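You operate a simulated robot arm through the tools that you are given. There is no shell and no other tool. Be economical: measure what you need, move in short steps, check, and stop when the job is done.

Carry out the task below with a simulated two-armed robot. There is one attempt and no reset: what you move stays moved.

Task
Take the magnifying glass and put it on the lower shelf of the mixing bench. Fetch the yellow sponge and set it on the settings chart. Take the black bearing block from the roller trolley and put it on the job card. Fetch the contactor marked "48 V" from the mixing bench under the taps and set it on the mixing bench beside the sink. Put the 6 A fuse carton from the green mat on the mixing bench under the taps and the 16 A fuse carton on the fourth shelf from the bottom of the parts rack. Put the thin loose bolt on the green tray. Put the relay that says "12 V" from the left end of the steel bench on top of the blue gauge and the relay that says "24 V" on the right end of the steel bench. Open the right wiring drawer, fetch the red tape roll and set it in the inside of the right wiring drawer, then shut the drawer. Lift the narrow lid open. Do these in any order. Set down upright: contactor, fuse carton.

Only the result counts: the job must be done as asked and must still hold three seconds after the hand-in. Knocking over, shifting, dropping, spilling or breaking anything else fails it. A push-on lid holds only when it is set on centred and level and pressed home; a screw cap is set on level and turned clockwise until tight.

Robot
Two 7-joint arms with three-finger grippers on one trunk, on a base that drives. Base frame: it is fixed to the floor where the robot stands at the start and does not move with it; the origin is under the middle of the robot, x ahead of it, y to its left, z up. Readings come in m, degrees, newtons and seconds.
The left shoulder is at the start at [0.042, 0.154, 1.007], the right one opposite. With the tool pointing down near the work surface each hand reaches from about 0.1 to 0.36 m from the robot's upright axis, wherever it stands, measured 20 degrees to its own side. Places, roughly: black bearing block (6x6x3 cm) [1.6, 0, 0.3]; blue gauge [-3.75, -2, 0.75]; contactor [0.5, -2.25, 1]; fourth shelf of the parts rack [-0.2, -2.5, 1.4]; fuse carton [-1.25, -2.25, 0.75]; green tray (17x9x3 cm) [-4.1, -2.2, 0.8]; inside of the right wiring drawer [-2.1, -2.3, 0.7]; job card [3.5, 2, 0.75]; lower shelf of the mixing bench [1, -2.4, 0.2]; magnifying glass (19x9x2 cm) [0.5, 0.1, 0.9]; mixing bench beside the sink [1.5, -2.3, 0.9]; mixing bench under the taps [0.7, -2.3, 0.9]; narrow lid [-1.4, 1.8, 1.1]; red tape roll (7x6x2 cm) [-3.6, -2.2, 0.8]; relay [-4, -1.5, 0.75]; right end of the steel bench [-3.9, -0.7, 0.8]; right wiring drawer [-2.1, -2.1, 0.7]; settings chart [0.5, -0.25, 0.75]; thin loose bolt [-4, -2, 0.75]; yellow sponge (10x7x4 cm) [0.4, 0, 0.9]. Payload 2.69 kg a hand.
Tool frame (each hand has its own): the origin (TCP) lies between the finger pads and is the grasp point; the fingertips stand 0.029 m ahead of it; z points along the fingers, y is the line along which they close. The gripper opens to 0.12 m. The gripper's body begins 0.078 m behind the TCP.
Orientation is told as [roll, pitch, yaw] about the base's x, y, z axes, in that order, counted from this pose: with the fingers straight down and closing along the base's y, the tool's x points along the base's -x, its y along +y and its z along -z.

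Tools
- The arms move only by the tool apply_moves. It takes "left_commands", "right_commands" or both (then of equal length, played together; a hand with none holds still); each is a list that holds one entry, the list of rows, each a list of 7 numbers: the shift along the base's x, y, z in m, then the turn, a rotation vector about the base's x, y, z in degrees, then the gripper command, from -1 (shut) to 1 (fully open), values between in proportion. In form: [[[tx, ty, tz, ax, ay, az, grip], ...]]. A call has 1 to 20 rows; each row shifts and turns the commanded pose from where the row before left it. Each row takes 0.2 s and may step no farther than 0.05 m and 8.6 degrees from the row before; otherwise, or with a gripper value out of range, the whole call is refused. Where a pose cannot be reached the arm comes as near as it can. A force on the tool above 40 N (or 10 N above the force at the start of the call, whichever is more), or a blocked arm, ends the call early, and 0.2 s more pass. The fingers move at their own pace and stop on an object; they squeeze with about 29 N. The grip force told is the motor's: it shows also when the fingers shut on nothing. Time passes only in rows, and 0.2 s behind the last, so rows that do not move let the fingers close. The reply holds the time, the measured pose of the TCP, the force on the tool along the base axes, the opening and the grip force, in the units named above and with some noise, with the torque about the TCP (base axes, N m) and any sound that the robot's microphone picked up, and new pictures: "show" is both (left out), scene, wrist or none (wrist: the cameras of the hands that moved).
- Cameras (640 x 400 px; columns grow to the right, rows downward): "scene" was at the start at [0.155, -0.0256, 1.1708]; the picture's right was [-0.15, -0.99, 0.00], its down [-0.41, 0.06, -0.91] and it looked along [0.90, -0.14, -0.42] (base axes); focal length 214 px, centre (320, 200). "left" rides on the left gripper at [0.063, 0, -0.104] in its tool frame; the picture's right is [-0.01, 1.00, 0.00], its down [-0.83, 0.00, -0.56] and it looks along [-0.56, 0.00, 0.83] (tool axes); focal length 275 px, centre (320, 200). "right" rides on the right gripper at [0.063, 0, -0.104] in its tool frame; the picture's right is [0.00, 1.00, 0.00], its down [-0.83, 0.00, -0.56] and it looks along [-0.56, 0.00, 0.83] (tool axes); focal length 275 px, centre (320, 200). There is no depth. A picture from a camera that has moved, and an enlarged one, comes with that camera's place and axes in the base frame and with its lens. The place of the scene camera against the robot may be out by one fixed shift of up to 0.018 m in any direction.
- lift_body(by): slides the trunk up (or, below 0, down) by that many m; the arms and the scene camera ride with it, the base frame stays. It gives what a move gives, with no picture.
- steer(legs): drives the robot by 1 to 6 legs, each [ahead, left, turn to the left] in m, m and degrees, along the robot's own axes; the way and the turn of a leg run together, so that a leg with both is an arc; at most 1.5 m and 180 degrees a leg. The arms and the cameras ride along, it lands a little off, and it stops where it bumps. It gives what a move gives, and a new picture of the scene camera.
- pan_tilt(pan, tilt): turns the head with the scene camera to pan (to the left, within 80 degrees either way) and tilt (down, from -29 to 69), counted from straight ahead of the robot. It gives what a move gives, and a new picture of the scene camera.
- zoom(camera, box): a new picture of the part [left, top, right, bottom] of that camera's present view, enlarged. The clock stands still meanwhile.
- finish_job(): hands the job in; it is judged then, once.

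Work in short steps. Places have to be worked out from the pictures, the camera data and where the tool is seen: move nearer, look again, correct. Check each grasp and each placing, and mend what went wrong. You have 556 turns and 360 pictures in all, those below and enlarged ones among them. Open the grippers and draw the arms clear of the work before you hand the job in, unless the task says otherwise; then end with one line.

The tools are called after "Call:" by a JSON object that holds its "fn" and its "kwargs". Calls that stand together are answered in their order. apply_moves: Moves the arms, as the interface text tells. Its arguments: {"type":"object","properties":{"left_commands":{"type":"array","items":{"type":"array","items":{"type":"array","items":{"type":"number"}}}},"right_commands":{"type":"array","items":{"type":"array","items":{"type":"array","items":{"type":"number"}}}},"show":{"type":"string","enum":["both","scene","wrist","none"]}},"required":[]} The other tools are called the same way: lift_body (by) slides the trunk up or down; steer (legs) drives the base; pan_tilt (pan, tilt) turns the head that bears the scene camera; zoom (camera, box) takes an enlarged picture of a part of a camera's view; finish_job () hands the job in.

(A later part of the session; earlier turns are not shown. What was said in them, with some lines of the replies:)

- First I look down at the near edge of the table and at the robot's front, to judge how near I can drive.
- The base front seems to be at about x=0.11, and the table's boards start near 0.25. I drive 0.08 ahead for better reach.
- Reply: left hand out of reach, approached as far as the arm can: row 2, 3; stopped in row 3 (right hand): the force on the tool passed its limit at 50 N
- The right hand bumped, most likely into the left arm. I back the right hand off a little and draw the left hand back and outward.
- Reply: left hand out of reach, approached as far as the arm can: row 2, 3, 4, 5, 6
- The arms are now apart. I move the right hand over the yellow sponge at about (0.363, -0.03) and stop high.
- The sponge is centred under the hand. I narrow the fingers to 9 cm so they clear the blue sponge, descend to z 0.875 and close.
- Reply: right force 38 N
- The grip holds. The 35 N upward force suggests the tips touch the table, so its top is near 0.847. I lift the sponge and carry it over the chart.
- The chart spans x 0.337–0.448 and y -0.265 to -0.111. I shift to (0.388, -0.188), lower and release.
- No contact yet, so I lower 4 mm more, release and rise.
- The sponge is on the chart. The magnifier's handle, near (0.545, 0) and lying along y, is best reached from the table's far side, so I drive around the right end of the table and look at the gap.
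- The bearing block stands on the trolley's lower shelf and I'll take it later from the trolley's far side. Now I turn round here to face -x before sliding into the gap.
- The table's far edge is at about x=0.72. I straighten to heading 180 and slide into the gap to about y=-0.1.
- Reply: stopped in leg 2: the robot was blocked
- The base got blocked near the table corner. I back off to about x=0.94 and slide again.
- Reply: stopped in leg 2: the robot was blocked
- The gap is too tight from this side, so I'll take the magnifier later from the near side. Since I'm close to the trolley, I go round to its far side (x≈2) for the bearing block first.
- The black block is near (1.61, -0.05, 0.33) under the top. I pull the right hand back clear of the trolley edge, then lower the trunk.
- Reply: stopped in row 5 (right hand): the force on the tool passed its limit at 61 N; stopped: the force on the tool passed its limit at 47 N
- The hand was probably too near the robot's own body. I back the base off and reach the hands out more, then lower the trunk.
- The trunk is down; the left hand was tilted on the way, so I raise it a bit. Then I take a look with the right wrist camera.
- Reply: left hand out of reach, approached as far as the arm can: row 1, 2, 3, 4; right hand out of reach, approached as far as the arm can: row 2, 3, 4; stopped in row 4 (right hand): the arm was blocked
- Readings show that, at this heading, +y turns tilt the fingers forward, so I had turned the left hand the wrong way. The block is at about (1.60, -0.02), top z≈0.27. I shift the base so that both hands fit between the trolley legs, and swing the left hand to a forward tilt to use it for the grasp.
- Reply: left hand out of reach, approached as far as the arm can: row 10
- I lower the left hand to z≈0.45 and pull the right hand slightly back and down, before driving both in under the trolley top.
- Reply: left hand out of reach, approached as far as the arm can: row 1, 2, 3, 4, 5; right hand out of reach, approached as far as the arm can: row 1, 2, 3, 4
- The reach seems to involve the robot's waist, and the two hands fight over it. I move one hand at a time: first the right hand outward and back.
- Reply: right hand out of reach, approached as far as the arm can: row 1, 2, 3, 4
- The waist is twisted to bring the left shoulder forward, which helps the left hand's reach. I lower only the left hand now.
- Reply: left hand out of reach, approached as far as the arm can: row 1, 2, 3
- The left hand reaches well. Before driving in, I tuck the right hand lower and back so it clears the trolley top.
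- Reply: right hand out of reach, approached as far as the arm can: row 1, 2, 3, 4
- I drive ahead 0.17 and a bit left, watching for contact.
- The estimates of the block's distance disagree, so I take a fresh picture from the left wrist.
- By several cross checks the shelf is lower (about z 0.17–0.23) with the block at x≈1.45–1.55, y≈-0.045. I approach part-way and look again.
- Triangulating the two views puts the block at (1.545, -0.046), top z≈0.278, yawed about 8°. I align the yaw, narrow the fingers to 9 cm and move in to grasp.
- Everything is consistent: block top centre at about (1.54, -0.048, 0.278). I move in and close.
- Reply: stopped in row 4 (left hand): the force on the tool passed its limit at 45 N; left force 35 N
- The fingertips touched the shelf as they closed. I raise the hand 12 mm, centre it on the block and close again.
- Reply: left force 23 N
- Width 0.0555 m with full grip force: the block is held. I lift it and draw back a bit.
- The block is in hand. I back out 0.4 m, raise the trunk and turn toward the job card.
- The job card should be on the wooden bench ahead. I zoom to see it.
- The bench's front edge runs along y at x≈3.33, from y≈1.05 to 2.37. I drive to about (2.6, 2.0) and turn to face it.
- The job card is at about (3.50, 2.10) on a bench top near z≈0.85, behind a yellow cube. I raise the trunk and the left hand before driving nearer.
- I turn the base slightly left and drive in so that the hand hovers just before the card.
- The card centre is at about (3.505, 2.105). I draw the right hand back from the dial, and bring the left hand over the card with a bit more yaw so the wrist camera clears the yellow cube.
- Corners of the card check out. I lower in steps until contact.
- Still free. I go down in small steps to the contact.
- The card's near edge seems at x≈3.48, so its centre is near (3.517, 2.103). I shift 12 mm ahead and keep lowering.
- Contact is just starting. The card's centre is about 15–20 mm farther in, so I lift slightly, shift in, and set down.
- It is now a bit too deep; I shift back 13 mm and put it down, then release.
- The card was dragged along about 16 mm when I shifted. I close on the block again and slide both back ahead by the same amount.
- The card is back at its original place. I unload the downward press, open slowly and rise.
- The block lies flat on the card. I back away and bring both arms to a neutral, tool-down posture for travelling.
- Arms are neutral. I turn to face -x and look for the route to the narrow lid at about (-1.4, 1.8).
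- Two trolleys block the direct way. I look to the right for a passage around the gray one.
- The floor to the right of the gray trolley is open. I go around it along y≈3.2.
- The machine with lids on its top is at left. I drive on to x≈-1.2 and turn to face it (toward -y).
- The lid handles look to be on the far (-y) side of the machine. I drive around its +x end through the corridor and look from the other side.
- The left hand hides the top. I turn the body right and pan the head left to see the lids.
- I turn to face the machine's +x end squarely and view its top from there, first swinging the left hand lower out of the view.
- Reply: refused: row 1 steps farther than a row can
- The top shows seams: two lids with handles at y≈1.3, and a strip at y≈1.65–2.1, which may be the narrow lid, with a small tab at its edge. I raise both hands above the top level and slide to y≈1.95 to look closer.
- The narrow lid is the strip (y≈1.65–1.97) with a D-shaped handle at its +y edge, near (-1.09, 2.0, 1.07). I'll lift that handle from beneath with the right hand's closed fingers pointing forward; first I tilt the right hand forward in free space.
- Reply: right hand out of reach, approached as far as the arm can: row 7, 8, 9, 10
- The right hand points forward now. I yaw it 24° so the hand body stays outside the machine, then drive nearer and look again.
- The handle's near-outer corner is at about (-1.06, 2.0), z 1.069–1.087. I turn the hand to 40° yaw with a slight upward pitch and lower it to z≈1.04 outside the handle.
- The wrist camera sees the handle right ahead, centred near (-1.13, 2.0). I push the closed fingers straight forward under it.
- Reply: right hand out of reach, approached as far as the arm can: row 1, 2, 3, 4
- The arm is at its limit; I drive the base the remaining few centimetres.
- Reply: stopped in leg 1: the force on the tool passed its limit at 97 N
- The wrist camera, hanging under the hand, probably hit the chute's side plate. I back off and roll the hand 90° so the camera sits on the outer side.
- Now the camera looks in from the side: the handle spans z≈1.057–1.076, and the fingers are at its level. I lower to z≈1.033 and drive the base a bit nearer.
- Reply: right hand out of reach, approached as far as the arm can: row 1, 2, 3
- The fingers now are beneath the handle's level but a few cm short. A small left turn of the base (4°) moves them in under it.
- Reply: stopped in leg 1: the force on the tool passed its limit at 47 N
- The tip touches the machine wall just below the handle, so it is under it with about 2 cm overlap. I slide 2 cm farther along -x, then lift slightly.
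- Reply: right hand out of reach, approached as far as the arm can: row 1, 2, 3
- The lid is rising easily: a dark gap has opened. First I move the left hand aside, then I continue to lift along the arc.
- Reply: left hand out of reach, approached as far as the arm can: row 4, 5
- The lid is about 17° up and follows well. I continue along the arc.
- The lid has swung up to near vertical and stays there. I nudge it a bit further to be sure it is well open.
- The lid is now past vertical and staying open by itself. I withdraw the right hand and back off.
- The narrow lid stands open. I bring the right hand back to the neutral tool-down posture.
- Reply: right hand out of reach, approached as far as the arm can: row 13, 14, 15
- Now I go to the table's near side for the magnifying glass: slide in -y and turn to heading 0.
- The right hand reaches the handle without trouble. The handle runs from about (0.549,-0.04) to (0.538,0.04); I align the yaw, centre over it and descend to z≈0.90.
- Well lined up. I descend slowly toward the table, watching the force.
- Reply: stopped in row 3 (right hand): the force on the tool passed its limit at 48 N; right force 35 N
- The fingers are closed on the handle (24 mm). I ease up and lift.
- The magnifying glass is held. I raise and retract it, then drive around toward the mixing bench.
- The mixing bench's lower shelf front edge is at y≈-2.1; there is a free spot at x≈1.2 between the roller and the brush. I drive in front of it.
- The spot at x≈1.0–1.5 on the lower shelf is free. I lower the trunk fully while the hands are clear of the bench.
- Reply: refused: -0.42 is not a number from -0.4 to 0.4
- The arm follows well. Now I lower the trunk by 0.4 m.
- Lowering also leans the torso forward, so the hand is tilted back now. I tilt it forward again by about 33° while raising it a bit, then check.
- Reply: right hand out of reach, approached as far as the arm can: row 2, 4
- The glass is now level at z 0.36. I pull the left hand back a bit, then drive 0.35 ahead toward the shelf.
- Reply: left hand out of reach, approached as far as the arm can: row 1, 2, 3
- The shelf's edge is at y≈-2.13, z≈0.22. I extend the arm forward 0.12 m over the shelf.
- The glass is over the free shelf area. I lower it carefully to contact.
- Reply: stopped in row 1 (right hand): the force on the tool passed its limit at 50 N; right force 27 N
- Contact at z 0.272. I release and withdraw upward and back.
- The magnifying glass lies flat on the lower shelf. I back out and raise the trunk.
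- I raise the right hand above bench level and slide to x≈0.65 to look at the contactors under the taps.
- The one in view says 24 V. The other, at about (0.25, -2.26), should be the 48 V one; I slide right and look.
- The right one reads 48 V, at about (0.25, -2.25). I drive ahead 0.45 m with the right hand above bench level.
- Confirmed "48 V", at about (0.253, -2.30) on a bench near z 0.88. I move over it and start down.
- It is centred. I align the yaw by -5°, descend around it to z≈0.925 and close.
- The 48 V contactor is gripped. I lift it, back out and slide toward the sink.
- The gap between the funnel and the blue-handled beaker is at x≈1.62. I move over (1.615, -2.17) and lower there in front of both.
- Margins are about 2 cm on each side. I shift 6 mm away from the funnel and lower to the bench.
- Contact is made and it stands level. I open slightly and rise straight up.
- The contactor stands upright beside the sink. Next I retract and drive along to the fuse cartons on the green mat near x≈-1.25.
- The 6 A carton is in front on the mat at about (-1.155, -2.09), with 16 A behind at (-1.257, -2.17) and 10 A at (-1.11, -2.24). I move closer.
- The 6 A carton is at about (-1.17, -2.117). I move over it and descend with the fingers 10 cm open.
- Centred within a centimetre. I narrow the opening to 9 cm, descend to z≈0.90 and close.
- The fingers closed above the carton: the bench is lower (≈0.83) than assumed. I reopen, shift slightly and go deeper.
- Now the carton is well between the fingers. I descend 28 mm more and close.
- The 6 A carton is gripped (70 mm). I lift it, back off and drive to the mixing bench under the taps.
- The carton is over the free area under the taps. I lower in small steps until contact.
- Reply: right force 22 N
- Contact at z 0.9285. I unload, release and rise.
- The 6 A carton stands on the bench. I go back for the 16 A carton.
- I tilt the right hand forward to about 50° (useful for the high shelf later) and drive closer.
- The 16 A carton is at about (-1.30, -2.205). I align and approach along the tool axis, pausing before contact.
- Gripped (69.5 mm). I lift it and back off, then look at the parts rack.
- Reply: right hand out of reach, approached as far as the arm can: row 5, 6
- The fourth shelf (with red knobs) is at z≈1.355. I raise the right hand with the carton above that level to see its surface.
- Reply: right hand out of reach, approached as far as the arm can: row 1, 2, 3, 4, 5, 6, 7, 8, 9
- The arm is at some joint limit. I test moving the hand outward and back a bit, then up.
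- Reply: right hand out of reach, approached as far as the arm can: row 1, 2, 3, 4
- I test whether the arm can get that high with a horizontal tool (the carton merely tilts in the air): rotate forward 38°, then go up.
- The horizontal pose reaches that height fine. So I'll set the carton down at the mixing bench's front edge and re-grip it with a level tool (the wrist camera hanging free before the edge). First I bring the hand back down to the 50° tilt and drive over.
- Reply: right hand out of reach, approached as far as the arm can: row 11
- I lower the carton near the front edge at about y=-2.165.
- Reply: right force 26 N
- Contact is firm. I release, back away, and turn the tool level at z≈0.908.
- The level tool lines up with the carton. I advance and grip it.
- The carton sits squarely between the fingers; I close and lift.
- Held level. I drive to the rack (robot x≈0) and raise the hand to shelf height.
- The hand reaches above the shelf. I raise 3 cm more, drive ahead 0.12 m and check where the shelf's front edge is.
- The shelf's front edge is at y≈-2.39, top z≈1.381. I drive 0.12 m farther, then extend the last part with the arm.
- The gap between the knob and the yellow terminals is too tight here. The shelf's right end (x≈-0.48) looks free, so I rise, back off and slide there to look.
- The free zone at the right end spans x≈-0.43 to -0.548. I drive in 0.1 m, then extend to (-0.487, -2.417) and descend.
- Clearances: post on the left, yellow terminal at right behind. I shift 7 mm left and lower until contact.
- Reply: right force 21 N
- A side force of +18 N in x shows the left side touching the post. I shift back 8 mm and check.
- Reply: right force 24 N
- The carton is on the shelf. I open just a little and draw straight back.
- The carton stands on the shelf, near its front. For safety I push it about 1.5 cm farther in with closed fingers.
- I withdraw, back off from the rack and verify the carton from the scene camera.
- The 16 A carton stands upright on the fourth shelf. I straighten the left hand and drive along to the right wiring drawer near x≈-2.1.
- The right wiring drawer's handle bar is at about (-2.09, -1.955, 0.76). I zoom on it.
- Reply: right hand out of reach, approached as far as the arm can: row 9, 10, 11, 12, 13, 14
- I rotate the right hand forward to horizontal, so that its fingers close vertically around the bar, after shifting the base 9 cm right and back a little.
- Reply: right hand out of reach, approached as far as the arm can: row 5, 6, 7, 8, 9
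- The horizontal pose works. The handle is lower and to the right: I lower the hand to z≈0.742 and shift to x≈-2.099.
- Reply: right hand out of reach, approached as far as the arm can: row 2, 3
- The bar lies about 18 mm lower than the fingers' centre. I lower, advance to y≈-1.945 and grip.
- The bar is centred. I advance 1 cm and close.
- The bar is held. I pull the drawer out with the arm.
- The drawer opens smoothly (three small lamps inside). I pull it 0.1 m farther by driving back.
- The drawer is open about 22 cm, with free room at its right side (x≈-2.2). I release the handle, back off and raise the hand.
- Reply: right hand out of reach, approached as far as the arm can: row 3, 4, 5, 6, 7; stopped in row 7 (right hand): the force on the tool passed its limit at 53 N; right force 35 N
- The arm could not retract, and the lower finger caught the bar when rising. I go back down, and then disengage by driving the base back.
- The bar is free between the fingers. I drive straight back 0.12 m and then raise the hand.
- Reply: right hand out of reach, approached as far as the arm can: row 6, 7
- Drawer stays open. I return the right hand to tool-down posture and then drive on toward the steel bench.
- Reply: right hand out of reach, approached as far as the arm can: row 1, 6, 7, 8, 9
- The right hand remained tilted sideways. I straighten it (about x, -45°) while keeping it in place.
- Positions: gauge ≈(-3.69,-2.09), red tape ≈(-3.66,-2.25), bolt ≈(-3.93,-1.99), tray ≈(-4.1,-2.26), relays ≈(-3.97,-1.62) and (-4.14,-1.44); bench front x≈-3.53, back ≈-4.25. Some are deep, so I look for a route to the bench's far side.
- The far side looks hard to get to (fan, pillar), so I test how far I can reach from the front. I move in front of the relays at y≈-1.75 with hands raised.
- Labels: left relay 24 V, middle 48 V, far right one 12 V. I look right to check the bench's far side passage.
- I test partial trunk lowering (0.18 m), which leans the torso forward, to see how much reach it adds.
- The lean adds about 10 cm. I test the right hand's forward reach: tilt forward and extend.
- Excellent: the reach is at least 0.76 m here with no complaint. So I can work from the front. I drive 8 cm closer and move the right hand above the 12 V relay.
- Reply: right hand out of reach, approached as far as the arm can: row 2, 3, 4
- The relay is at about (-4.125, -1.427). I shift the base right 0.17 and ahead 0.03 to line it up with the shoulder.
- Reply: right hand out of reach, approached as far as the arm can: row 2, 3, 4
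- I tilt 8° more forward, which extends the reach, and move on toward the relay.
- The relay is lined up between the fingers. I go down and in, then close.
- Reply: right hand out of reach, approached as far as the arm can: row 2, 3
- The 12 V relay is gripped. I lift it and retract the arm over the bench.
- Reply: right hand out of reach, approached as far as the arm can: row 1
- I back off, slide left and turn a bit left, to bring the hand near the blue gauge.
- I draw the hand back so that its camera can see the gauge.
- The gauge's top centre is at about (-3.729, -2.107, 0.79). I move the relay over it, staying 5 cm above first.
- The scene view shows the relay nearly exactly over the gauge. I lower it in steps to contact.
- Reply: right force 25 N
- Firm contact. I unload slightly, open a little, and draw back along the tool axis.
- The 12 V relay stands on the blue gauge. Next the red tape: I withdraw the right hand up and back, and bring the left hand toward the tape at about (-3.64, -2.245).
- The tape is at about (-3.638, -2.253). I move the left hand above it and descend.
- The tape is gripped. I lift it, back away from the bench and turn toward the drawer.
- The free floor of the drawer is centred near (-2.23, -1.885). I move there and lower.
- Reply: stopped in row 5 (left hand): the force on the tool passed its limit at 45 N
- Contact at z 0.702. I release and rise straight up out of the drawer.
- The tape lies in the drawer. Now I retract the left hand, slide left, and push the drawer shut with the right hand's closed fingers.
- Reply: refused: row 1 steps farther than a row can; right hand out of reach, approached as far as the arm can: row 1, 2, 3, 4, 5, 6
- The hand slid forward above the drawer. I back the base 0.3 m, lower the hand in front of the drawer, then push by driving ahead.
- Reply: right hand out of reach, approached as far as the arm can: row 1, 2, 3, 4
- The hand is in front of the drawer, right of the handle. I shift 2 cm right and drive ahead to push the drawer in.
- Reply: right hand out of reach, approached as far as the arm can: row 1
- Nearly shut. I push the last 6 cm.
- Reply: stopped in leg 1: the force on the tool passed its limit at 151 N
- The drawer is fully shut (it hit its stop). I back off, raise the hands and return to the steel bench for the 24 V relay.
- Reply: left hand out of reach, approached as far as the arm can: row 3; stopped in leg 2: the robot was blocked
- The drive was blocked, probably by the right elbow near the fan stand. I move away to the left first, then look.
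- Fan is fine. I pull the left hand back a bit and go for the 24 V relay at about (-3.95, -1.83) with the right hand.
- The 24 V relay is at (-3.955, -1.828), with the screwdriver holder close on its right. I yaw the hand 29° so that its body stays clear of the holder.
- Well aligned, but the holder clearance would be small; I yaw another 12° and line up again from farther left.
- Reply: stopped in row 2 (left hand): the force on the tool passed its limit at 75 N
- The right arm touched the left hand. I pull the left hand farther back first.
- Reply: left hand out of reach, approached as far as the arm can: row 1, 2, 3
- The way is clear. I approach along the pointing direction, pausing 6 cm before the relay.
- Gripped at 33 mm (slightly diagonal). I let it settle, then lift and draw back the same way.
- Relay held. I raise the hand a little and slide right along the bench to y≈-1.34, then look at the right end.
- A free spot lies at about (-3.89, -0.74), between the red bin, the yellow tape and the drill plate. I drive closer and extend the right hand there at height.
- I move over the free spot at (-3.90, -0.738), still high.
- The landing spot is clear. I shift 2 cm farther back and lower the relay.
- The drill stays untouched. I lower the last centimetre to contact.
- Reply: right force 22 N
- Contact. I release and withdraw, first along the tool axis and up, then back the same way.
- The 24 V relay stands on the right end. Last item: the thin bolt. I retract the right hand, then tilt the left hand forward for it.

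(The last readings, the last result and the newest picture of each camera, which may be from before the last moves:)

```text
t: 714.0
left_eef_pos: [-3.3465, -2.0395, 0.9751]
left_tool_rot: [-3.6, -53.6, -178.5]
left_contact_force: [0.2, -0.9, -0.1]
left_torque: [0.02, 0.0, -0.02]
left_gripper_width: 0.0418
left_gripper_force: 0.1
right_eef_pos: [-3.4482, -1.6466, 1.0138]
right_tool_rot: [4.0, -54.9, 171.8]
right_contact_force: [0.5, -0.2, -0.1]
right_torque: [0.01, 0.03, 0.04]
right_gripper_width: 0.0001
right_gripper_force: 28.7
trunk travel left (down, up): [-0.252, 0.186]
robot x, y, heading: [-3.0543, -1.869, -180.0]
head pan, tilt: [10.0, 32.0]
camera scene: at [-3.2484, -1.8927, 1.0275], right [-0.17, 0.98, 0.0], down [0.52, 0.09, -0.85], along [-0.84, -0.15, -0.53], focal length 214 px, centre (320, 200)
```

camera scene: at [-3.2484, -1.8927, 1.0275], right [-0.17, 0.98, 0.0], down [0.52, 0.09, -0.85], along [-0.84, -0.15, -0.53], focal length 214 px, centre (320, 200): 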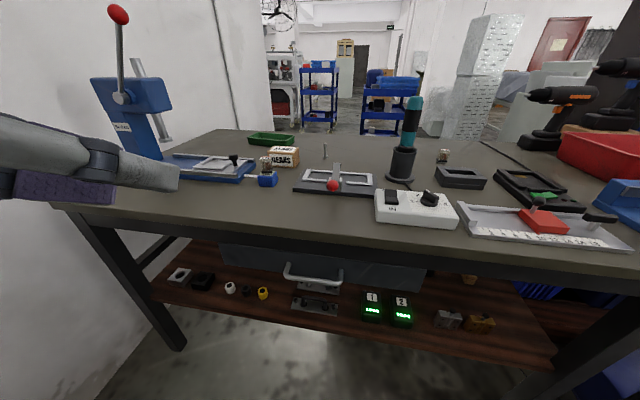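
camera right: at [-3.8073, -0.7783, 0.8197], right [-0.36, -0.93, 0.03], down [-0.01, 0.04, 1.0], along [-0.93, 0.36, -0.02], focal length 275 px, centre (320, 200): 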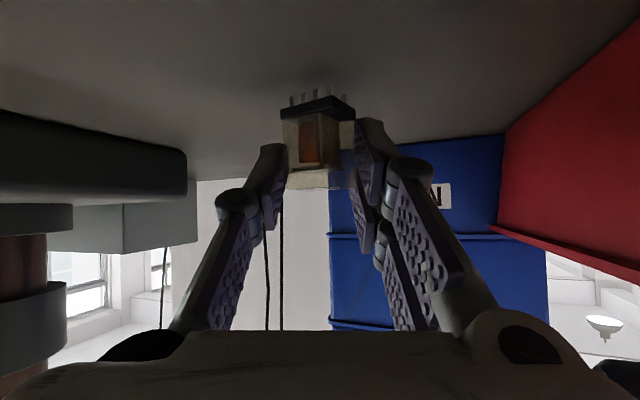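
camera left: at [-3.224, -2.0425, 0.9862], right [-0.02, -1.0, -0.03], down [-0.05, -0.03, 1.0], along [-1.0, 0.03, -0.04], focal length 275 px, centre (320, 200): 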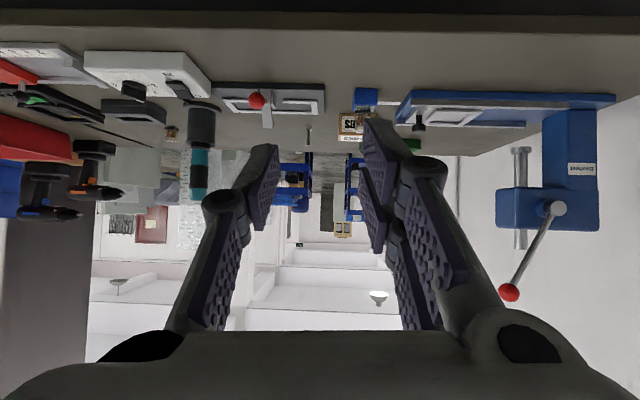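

Call:
{"fn": "steer", "kwargs": {"legs": [[0.23, 0, 0]]}}

Call:
{"fn": "apply_moves", "kwargs": {"left_commands": [[[-0.04, 0.01, 0, 0, 0, 0, -0.3], [-0.04, 0.01, 0, 0, 0, 0, -0.3], [-0.04, 0.01, 0, 0, 0, 0, -0.3], [-0.04, 0.01, -0.01, 0, 0, 0, -0.3], [0, 0, 0, 0, 0, 0, -0.3]]], "show": "both"}}

```text
t: 715.8
left_eef_pos: [-3.5773, -2.0395, 0.9747]
left_tool_rot: [-3.5, -53.4, -178.2]
left_contact_force: [0.4, -0.2, 0.3]
left_torque: [0.01, -0.04, 0.0]
left_gripper_width: 0.0424
left_gripper_force: 0.1
right_eef_pos: [-3.6814, -1.6486, 1.0138]
right_tool_rot: [3.9, -54.8, 172.0]
right_contact_force: [-0.3, -0.6, -0.1]
right_torque: [0.02, 0.05, -0.01]
right_gripper_width: 0.0001
right_gripper_force: 27.8
trunk travel left (down, up): [-0.252, 0.186]
robot x, y, heading: [-3.2878, -1.8663, -179.8]
head pan, tilt: [10.0, 32.0]
camera scene: at [-3.4797, -1.8935, 1.0274], right [-0.18, 0.98, 0.0], down [0.52, 0.09, -0.85], along [-0.83, -0.15, -0.53], focal length 214 px, centre (320, 200)
```

scene: 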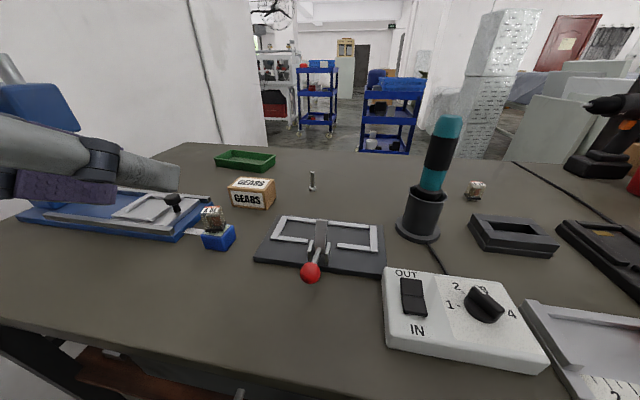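

```text
t: 717.0
left_eef_pos: [-3.737, -1.9999, 0.9653]
left_tool_rot: [-3.5, -53.5, -178.3]
left_contact_force: [-0.5, -0.7, 0.5]
left_torque: [0.03, 0.02, 0.02]
left_gripper_width: 0.042
left_gripper_force: 0.0
right_eef_pos: [-3.6783, -1.6488, 1.0142]
right_tool_rot: [4.0, -54.9, 172.1]
right_contact_force: [-0.6, -0.1, 1.0]
right_torque: [0.02, 0.03, -0.01]
right_gripper_width: 0.0
right_gripper_force: 28.5
trunk travel left (down, up): [-0.252, 0.186]
robot x, y, heading: [-3.2873, -1.8645, -179.8]
head pan, tilt: [10.0, 32.0]
camera scene: at [-3.4792, -1.8936, 1.0275], right [-0.18, 0.98, 0.0], down [0.52, 0.09, -0.85], along [-0.83, -0.15, -0.53], focal length 214 px, centre (320, 200)
camera left: at [-3.6135, -2.0039, 0.9772], right [-0.02, -1.0, -0.03], down [-0.05, -0.03, 1.0], along [-1.0, 0.02, -0.04], focal length 275 px, centre (320, 200)
```

scene: 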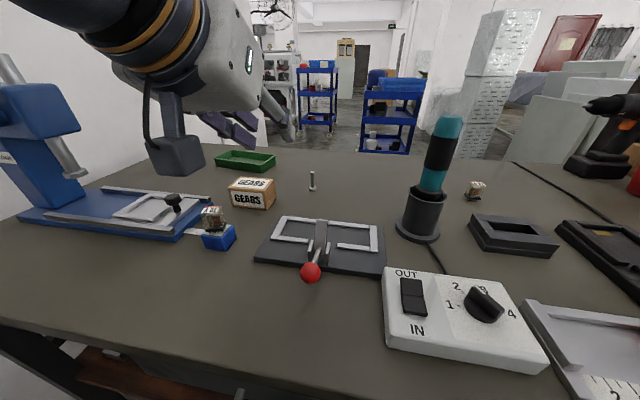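
left: 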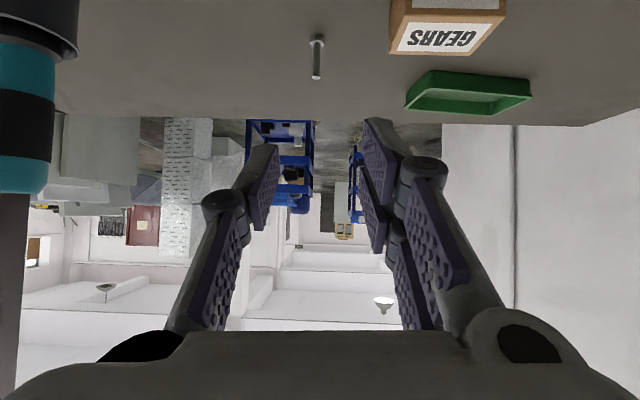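

The bolt stands at about (-3.952, -1.987), top z≈0.81; the tray spans x -4.02…-4.12, y -2.155…-2.325. I reduce the tilt to about 48° and approach the bolt.

Call:
{"fn": "apply_moves", "kwargs": {"left_commands": [[[-0.035, 0.002, -0.01, 0, -3, 0, -0.3], [-0.035, 0.002, -0.015, 0, -3, 0, -0.3], [-0.035, 0.002, -0.02, 0, 0, 0, -0.3], [-0.035, 0.002, -0.025, 0, 0, 0, -0.3], [-0.02, 0.001, -0.02, 0, 0, 0, -0.3], [0, 0, 0, 0, 0, 0, -0.3]]], "show": "wrist"}}

```text
t: 718.4
left_eef_pos: [-3.8965, -1.9913, 0.8744]
left_tool_rot: [-3.3, -47.6, -178.5]
left_contact_force: [0.5, -0.1, 0.1]
left_torque: [0.0, 0.01, -0.02]
left_gripper_width: 0.042
left_gripper_force: 0.0
right_eef_pos: [-3.679, -1.6481, 1.0142]
right_tool_rot: [3.9, -54.9, 172.0]
right_contact_force: [-0.3, -0.5, -0.7]
right_torque: [-0.05, 0.04, 0.02]
right_gripper_width: 0.0
right_gripper_force: 28.4
trunk travel left (down, up): [-0.252, 0.186]
robot x, y, heading: [-3.2859, -1.8668, -179.8]
head pan, tilt: [10.0, 32.0]
camera left: at [-3.7763, -1.9953, 0.8984], right [-0.02, -1.0, -0.03], down [-0.15, -0.03, 0.99], along [-0.99, 0.02, -0.15], focal length 275 px, centre (320, 200)
```

left: 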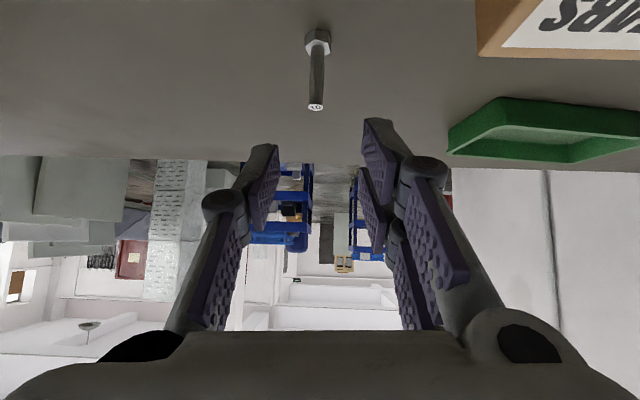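

Lined up. I move in and grip the shaft.

Call:
{"fn": "apply_moves", "kwargs": {"left_commands": [[[-0.016, 0.001, -0.025, 0, 0, 0, -0.3], [-0.016, 0.001, -0.025, 0, 0, 0, -0.3], [-0.013, 0, -0.018, 0, 0, 0, -0.3], [0, 0, 0, 0, 0, 0, -0.3], [0, 0, 0, 0, 0, 0, -1], [0, 0, 0, 0, 0, 0, -1]]], "show": "wrist"}}

```text
t: 719.8
left_eef_pos: [-3.9412, -1.9875, 0.8064]
left_tool_rot: [-3.3, -47.6, -178.4]
left_contact_force: [-0.8, -0.4, -0.6]
left_torque: [-0.01, 0.02, -0.03]
left_gripper_width: 0.0083
left_gripper_force: 29.0
right_eef_pos: [-3.6797, -1.6488, 1.014]
right_tool_rot: [3.9, -54.9, 172.0]
right_contact_force: [0.0, 0.0, -1.4]
right_torque: [0.02, 0.01, -0.02]
right_gripper_width: 0.0
right_gripper_force: 28.7
trunk travel left (down, up): [-0.252, 0.186]
robot x, y, heading: [-3.2891, -1.8671, -180.2]
head pan, tilt: [10.0, 32.0]
camera left: at [-3.8207, -1.9916, 0.8309], right [-0.02, -1.0, -0.04], down [-0.15, -0.03, 0.99], along [-0.99, 0.02, -0.15], focal length 275 px, centre (320, 200)
```

left: 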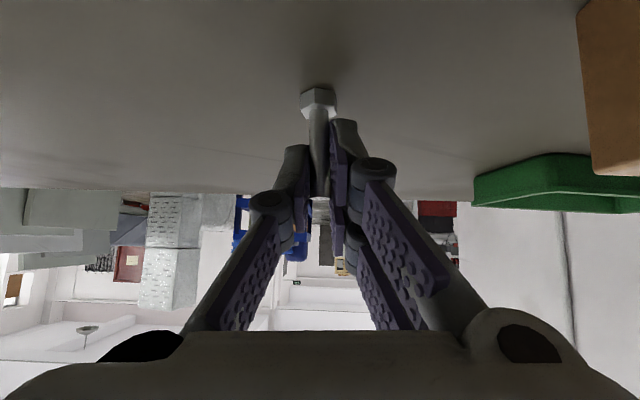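

Bolt gripped (8 mm). I lift it and retract the right hand, then shift the base left a bit to reach the tray.

Call:
{"fn": "apply_moves", "kwargs": {"left_commands": [[[0, 0, 0.03, 0, 0, 0, -1], [0, 0, 0.04, 0, 0, 0, -1], [0, 0, 0.03, 0, 0, 0, -1], [0, 0, 0, 0, 0, 0, -1]]], "right_commands": [[[0.04, 0, 0, 0, 0, 0, -1], [0.04, 0, 0, 0, 0, 0, -1], [0.03, 0, 0, 0, 0, 0, -1], [0, 0, 0, 0, 0, 0, -1]]], "show": "none"}}

Call:
{"fn": "steer", "kwargs": {"legs": [[0.02, 0.1, 0]]}}

Call:
{"fn": "apply_moves", "kwargs": {"left_commands": [[[-0.02, -0.03, 0, 0, 0, 0, -1], [-0.02, -0.03, 0, 0, 0, 0, -1], [-0.02, -0.03, 0, 0, 0, 0, -1], [-0.02, -0.03, 0, 0, 0, 0, -1], [-0.02, -0.01, 0, 0, 0, 0, -1], [0, 0, 0, 0, 0, 0, -1]]], "show": "both"}}

```text
t: 720.8
left_eef_pos: [-3.9403, -1.9892, 0.9062]
left_tool_rot: [-3.3, -47.6, -178.5]
left_contact_force: [-0.2, 0.5, 0.0]
left_torque: [-0.01, -0.01, 0.02]
left_gripper_width: 0.0089
left_gripper_force: 29.1
right_eef_pos: [-3.5825, -1.6457, 1.0002]
right_tool_rot: [4.1, -54.9, 172.0]
right_contact_force: [-0.4, 0.4, 0.5]
right_torque: [0.01, 0.02, -0.02]
right_gripper_width: 0.0001
right_gripper_force: 28.7
right hand out of reach, approached as far as the arm can: row 3
trunk travel left (down, up): [-0.252, 0.186]
robot x, y, heading: [-3.2878, -1.8667, -180.1]
head pan, tilt: [10.0, 32.0]
```

```text
t: 722.2
left_eef_pos: [-3.9615, -2.0906, 0.906]
left_tool_rot: [-3.3, -47.7, -178.4]
left_contact_force: [-0.8, 0.3, 0.3]
left_torque: [0.02, -0.01, -0.03]
left_gripper_width: 0.0086
left_gripper_force: 29.3
right_eef_pos: [-3.6035, -1.7474, 1.0001]
right_tool_rot: [4.1, -54.9, 172.1]
right_contact_force: [0.2, 0.1, 0.4]
right_torque: [0.02, 0.0, -0.01]
right_gripper_width: 0.0
right_gripper_force: 28.6
trunk travel left (down, up): [-0.252, 0.186]
robot x, y, heading: [-3.309, -1.9639, -179.8]
head pan, tilt: [10.0, 32.0]
camera scene: at [-3.4987, -1.9947, 1.0274], right [-0.18, 0.98, 0.0], down [0.52, 0.09, -0.85], along [-0.83, -0.15, -0.53], focal length 214 px, centre (320, 200)
```

scene: 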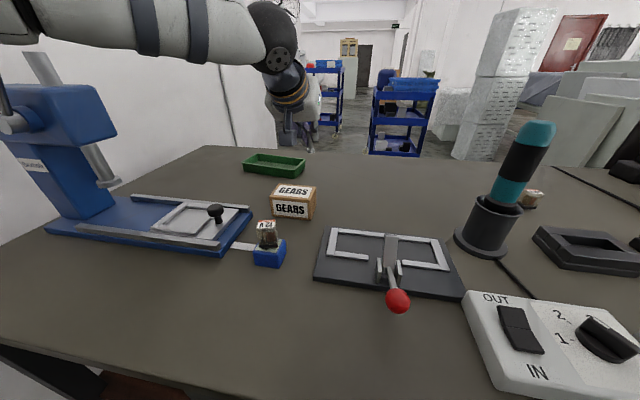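

```text
t: 723.6
left_eef_pos: [-4.0607, -2.2201, 0.9073]
left_tool_rot: [-3.2, -47.5, -178.5]
left_contact_force: [0.6, 0.0, -0.5]
left_torque: [0.01, -0.01, -0.01]
left_gripper_width: 0.0088
left_gripper_force: 28.4
right_eef_pos: [-3.6024, -1.7466, 1.0]
right_tool_rot: [4.2, -54.9, 172.1]
right_contact_force: [0.9, 0.0, -0.4]
right_torque: [-0.01, -0.01, 0.0]
right_gripper_width: 0.0001
right_gripper_force: 28.5
trunk travel left (down, up): [-0.252, 0.186]
robot x, y, heading: [-3.3015, -1.9686, -179.6]
head pan, tilt: [10.0, 32.0]
camera scene: at [-3.4985, -1.9944, 1.0275], right [-0.18, 0.98, 0.0], down [0.52, 0.09, -0.85], along [-0.83, -0.15, -0.53], focal length 214 px, centre (320, 200)
camera left: at [-3.9398, -2.2239, 0.9329], right [-0.02, -1.0, -0.03], down [-0.15, -0.03, 0.99], along [-0.99, 0.02, -0.15], focal length 275 px, centre (320, 200)
```

scene: 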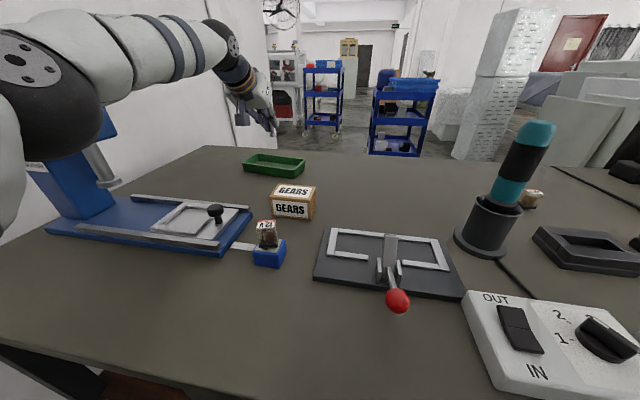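
left: 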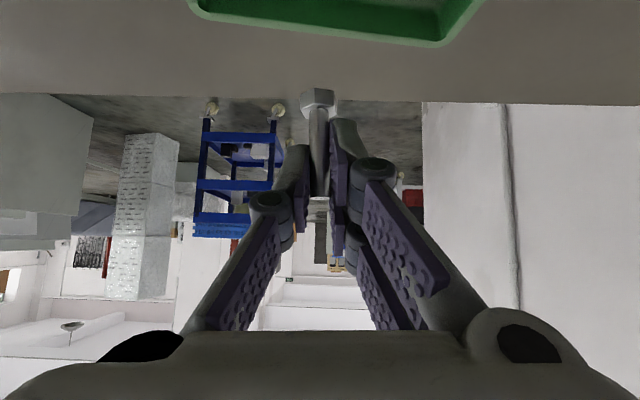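

The hand is right over the tray's centre. I lower the bolt into it.

Call:
{"fn": "apply_moves", "kwargs": {"left_commands": [[[0, 0, -0.03, 0, 0, 0, -1], [0, 0, -0.03, 0, 0, 0, -1], [0, 0, -0.018, 0, 0, 0, -1], [0, 0, -0.008, 0, 0, 0, -1], [0, 0, 0, 0, 0, 0, -1]]], "show": "wrist"}}

Call:
{"fn": "zoom", "kwargs": {"camera": "scene", "box": [200, 90, 360, 200]}}

```text
t: 724.8
left_eef_pos: [-4.0615, -2.2205, 0.8212]
left_tool_rot: [-3.3, -47.5, -178.4]
left_contact_force: [-0.2, 0.4, -1.1]
left_torque: [0.02, 0.0, 0.01]
left_gripper_width: 0.0085
left_gripper_force: 28.9
right_eef_pos: [-3.6028, -1.746, 0.9998]
right_tool_rot: [4.2, -54.9, 172.1]
right_contact_force: [0.3, 0.1, 0.6]
right_torque: [-0.01, 0.01, 0.02]
right_gripper_width: 0.0
right_gripper_force: 28.8
trunk travel left (down, up): [-0.252, 0.186]
robot x, y, heading: [-3.3071, -1.9696, -179.8]
head pan, tilt: [10.0, 32.0]
camera left: at [-3.9398, -2.2241, 0.8449], right [-0.02, -1.0, -0.04], down [-0.15, -0.03, 0.99], along [-0.99, 0.02, -0.15], focal length 275 px, centre (320, 200)
```

left: 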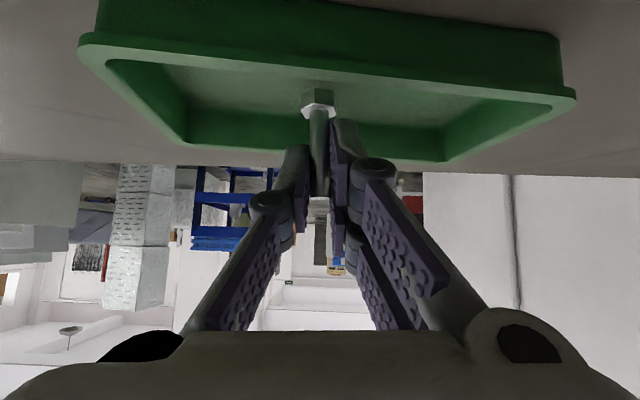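

```text
3.64 times, centred on (280, 145) of scene
camera zoom: at [-3.4986, -1.9944, 1.0275], right [-0.18, 0.98, 0.0], down [0.52, 0.09, -0.85], along [-0.83, -0.15, -0.53], focal length 780 px, centre (466, 400)
```

zoom: 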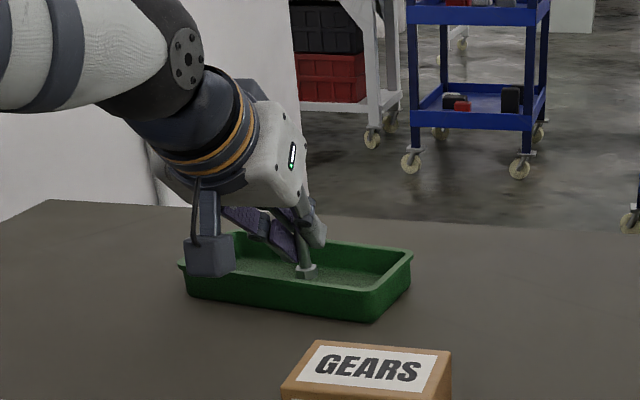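

The bolt is inside the tray, just above its floor. I lower the last millimetres and release.

Call:
{"fn": "apply_moves", "kwargs": {"left_commands": [[[0, 0, -0.004, 0, 0, 0, -1], [0, 0, -0.003, 0, 0, 0, -1], [0, 0, -0.003, 0, 0, 0, -1], [0, 0, 0, 0, 0, 0, -1]]], "show": "none"}}

```text
t: 725.8
left_eef_pos: [-4.0591, -2.2201, 0.8102]
left_tool_rot: [-3.1, -47.7, -178.4]
left_contact_force: [-1.2, -1.9, 5.0]
left_torque: [-0.11, 0.06, 0.01]
left_gripper_width: 0.0084
left_gripper_force: 29.1
right_eef_pos: [-3.6027, -1.7461, 0.9993]
right_tool_rot: [4.2, -54.9, 172.1]
right_contact_force: [0.1, 0.8, -0.7]
right_torque: [-0.01, 0.0, -0.04]
right_gripper_width: 0.0
right_gripper_force: 28.8
trunk travel left (down, up): [-0.252, 0.186]
robot x, y, heading: [-3.3038, -1.9676, -179.7]
head pan, tilt: [10.0, 32.0]
```

Call:
{"fn": "apply_moves", "kwargs": {"left_commands": [[[0, 0, 0, 0, 0, 0, -0.6], [0, 0, 0, 0, 0, 0, -0.5], [0, 0, 0.02, 0, 0, 0, -0.5], [0, 0, 0.04, 0, 0, 0, -0.5], [0, 0, 0.04, 0, 0, 0, -0.5], [0.02, 0.02, 0.02, 0, 0, 0, -0.5], [0.03, 0.03, 0, 0, 0, 0, -0.5], [0.03, 0.03, 0, 0, 0, 0, -0.5], [0, 0, 0, 0, 0, 0, -0.5]]], "show": "wrist"}}

Call:
{"fn": "zoom", "kwargs": {"camera": "scene", "box": [200, 110, 360, 270]}}

```text
t: 727.8
left_eef_pos: [-3.9785, -2.1406, 0.9284]
left_tool_rot: [-3.3, -47.6, -178.4]
left_contact_force: [-0.4, -0.4, 0.6]
left_torque: [0.02, -0.02, 0.01]
left_gripper_width: 0.0301
left_gripper_force: 0.0
right_eef_pos: [-3.6027, -1.7471, 1.0001]
right_tool_rot: [4.0, -54.9, 172.1]
right_contact_force: [-0.4, -0.2, 0.2]
right_torque: [0.04, 0.01, -0.03]
right_gripper_width: 0.0
right_gripper_force: 28.5
trunk travel left (down, up): [-0.252, 0.186]
robot x, y, heading: [-3.3055, -1.9691, -179.8]
head pan, tilt: [10.0, 32.0]
camera left: at [-3.8583, -2.144, 0.9524], right [-0.02, -1.0, -0.04], down [-0.15, -0.03, 0.99], along [-0.99, 0.02, -0.15], focal length 275 px, centre (320, 200)
```

left: 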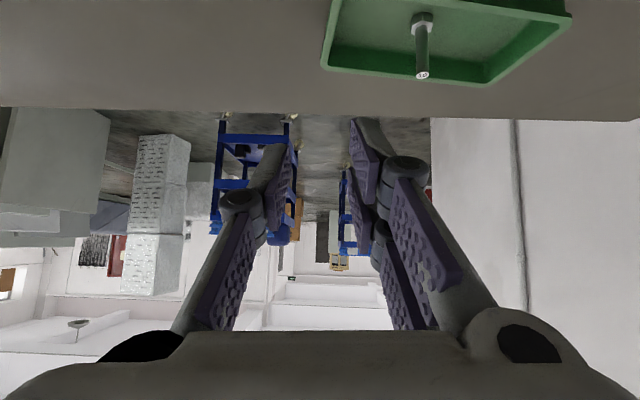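

```text
2.50 times, centred on (280, 190) of scene
camera zoom: at [-3.4987, -1.9945, 1.0274], right [-0.18, 0.98, 0.0], down [0.52, 0.09, -0.85], along [-0.83, -0.15, -0.53], focal length 536 px, centre (420, 225)
```

zoom: 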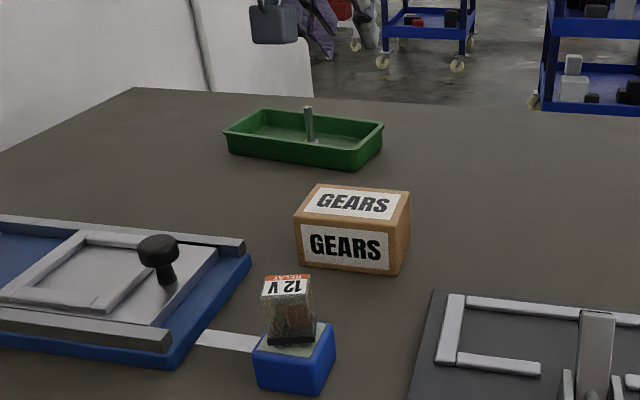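

Everything stands. I retract the left arm, open both grippers and back away from the bench.

Call:
{"fn": "apply_moves", "kwargs": {"left_commands": [[[0.04, 0.01, 0.01, 0, 0, 0, 0], [0.04, 0.01, 0.01, 0, 0, 0, 0], [0.04, 0.01, 0.01, 0, 0, 0, 0], [0.04, 0.01, 0, 0, 0, 0, 0.5], [0.04, 0, 0, 0, 0, 0, 0.5], [0.04, 0, 0, 0, 0, 0, 0.5], [0.04, 0, 0, 0, 0, 0, 0.5]]], "show": "none"}}

Call:
{"fn": "steer", "kwargs": {"legs": [[-0.45, 0, 0]]}}

Call:
{"fn": "apply_moves", "kwargs": {"right_commands": [[[0, 0, 0.01, 0, 0, 0, 0.5], [0, 0, 0, 0, 0, 0, 1], [0, 0, 0, 0, 0, 0, 1]]], "show": "none"}}

Call:
{"fn": "lift_body", "kwargs": {"by": 0.18}}

Call:
{"fn": "pan_tilt", "kwargs": {"pan": -80, "tilt": 10}}

```text
t: 729.4
left_eef_pos: [-3.7012, -2.105, 0.9611]
left_tool_rot: [-3.2, -47.6, -178.4]
left_contact_force: [-0.8, 0.1, 1.2]
left_torque: [0.0, 0.0, -0.04]
left_gripper_width: 0.0903
left_gripper_force: 0.1
right_eef_pos: [-3.6027, -1.7458, 1.0015]
right_tool_rot: [4.2, -54.9, 172.1]
right_contact_force: [0.1, -0.9, -0.6]
right_torque: [0.02, -0.01, 0.01]
right_gripper_width: 0.0
right_gripper_force: 28.5
trunk travel left (down, up): [-0.252, 0.186]
robot x, y, heading: [-3.3052, -1.9663, -179.7]
head pan, tilt: [10.0, 32.0]
```

```text
t: 732.1
left_eef_pos: [-3.253, -2.1021, 0.961]
left_tool_rot: [-3.2, -47.5, -178.6]
left_contact_force: [-0.7, -0.5, -0.5]
left_torque: [-0.01, -0.02, -0.03]
left_gripper_width: 0.0902
left_gripper_force: 0.1
right_eef_pos: [-3.1537, -1.7454, 1.0014]
right_tool_rot: [4.2, -54.9, 171.9]
right_contact_force: [-0.6, -0.2, 0.7]
right_torque: [0.01, -0.01, -0.01]
right_gripper_width: 0.0
right_gripper_force: 29.2
trunk travel left (down, up): [-0.252, 0.186]
robot x, y, heading: [-2.8538, -1.9641, -179.7]
head pan, tilt: [10.0, 32.0]
camera scene: at [-3.0499, -1.9929, 1.0275], right [-0.17, 0.98, 0.0], down [0.52, 0.09, -0.85], along [-0.84, -0.15, -0.53], focal length 214 px, centre (320, 200)
```

scene: 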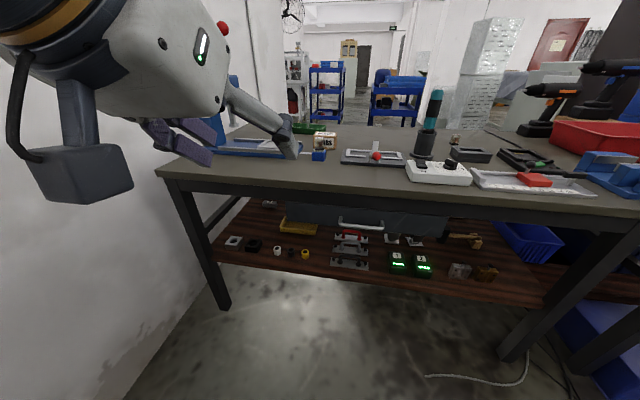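

```text
t: 732.9
left_eef_pos: [-3.2546, -2.1029, 0.9609]
left_tool_rot: [-3.3, -47.5, -178.6]
left_contact_force: [0.2, 0.3, -0.6]
left_torque: [0.0, 0.0, 0.01]
left_gripper_width: 0.0903
left_gripper_force: 0.1
right_eef_pos: [-3.157, -1.743, 1.0066]
right_tool_rot: [4.2, -54.9, 171.9]
right_contact_force: [0.6, -0.8, -0.2]
right_torque: [-0.03, -0.03, 0.0]
right_gripper_width: 0.12
right_gripper_force: 0.0
right hand out of reach, approached as far as the arm can: row 1
trunk travel left (down, up): [-0.252, 0.186]
robot x, y, heading: [-2.8543, -1.9638, -180.1]
head pan, tilt: [10.0, 32.0]
```

```text
t: 734.9
left_eef_pos: [-3.2534, -2.1034, 1.141]
left_tool_rot: [-3.2, -47.6, -178.6]
left_contact_force: [-0.6, 0.2, 0.0]
left_torque: [0.03, 0.0, 0.0]
left_gripper_width: 0.0899
left_gripper_force: 0.1
right_eef_pos: [-3.1587, -1.7441, 1.1853]
right_tool_rot: [4.1, -54.8, 171.9]
right_contact_force: [0.2, 0.2, -0.1]
right_torque: [0.01, -0.01, 0.01]
right_gripper_width: 0.1199
right_gripper_force: 0.1
trunk travel left (down, up): [-0.432, 0.006]
robot x, y, heading: [-2.8552, -1.9649, -179.8]
head pan, tilt: [10.0, 32.0]
```

```text
t: 736.6
left_eef_pos: [-3.2544, -2.1016, 1.1421]
left_tool_rot: [-3.3, -47.7, -178.7]
left_contact_force: [-0.7, -0.9, 0.2]
left_torque: [0.0, -0.02, 0.01]
left_gripper_width: 0.09
left_gripper_force: 0.0
right_eef_pos: [-3.1576, -1.7445, 1.1871]
right_tool_rot: [4.1, -54.8, 171.8]
right_contact_force: [0.6, -0.7, -0.2]
right_torque: [0.0, 0.01, 0.01]
right_gripper_width: 0.1199
right_gripper_force: 0.0
trunk travel left (down, up): [-0.432, 0.006]
robot x, y, heading: [-2.851, -1.9648, -180.1]
head pan, tilt: [-80.0, 10.0]
camera scene: at [-2.8835, -1.8857, 1.2598], right [0.98, 0.17, 0.0], down [0.03, -0.17, -0.98], along [-0.17, 0.97, -0.17], focal length 214 px, centre (320, 200)
```

scene: 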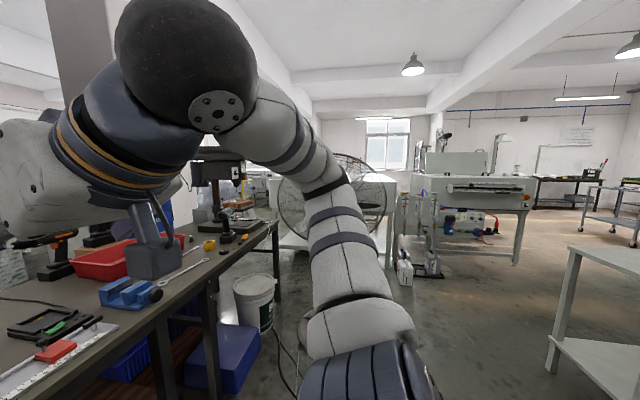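

Call:
{"fn": "zoom", "kwargs": {"camera": "scene", "box": [390, 130, 560, 236]}}

```text
3.76 times, centred on (475, 183) of scene
camera zoom: at [-2.8835, -1.8857, 1.2598], right [0.98, 0.17, 0.0], down [0.03, -0.17, -0.98], along [-0.17, 0.97, -0.17], focal length 807 px, centre (-264, 264)
```

zoom: 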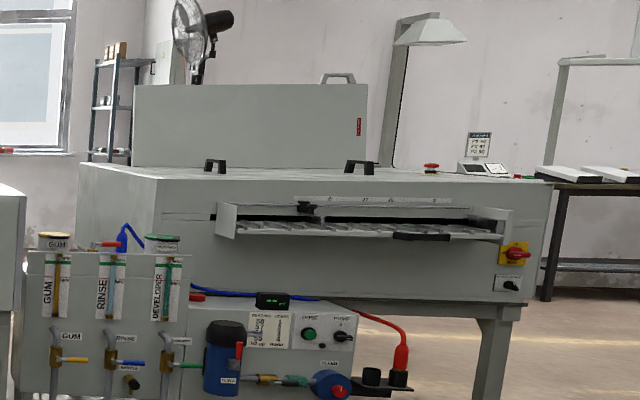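

The lid is still standing open, both grippers are open, and the arms are clear of the work. I hand the job in.

Call:
{"fn": "finish_job", "kwargs": {}}

```text
The job is handed in.
```

I did all eleven parts of the job and handed it in. Each placed item was in position when I released it, and from a distance I checked that the narrow lid is still standing open. The job card slid about 16 mm while I was setting the bearing block on it, and I pushed it back to its original place.
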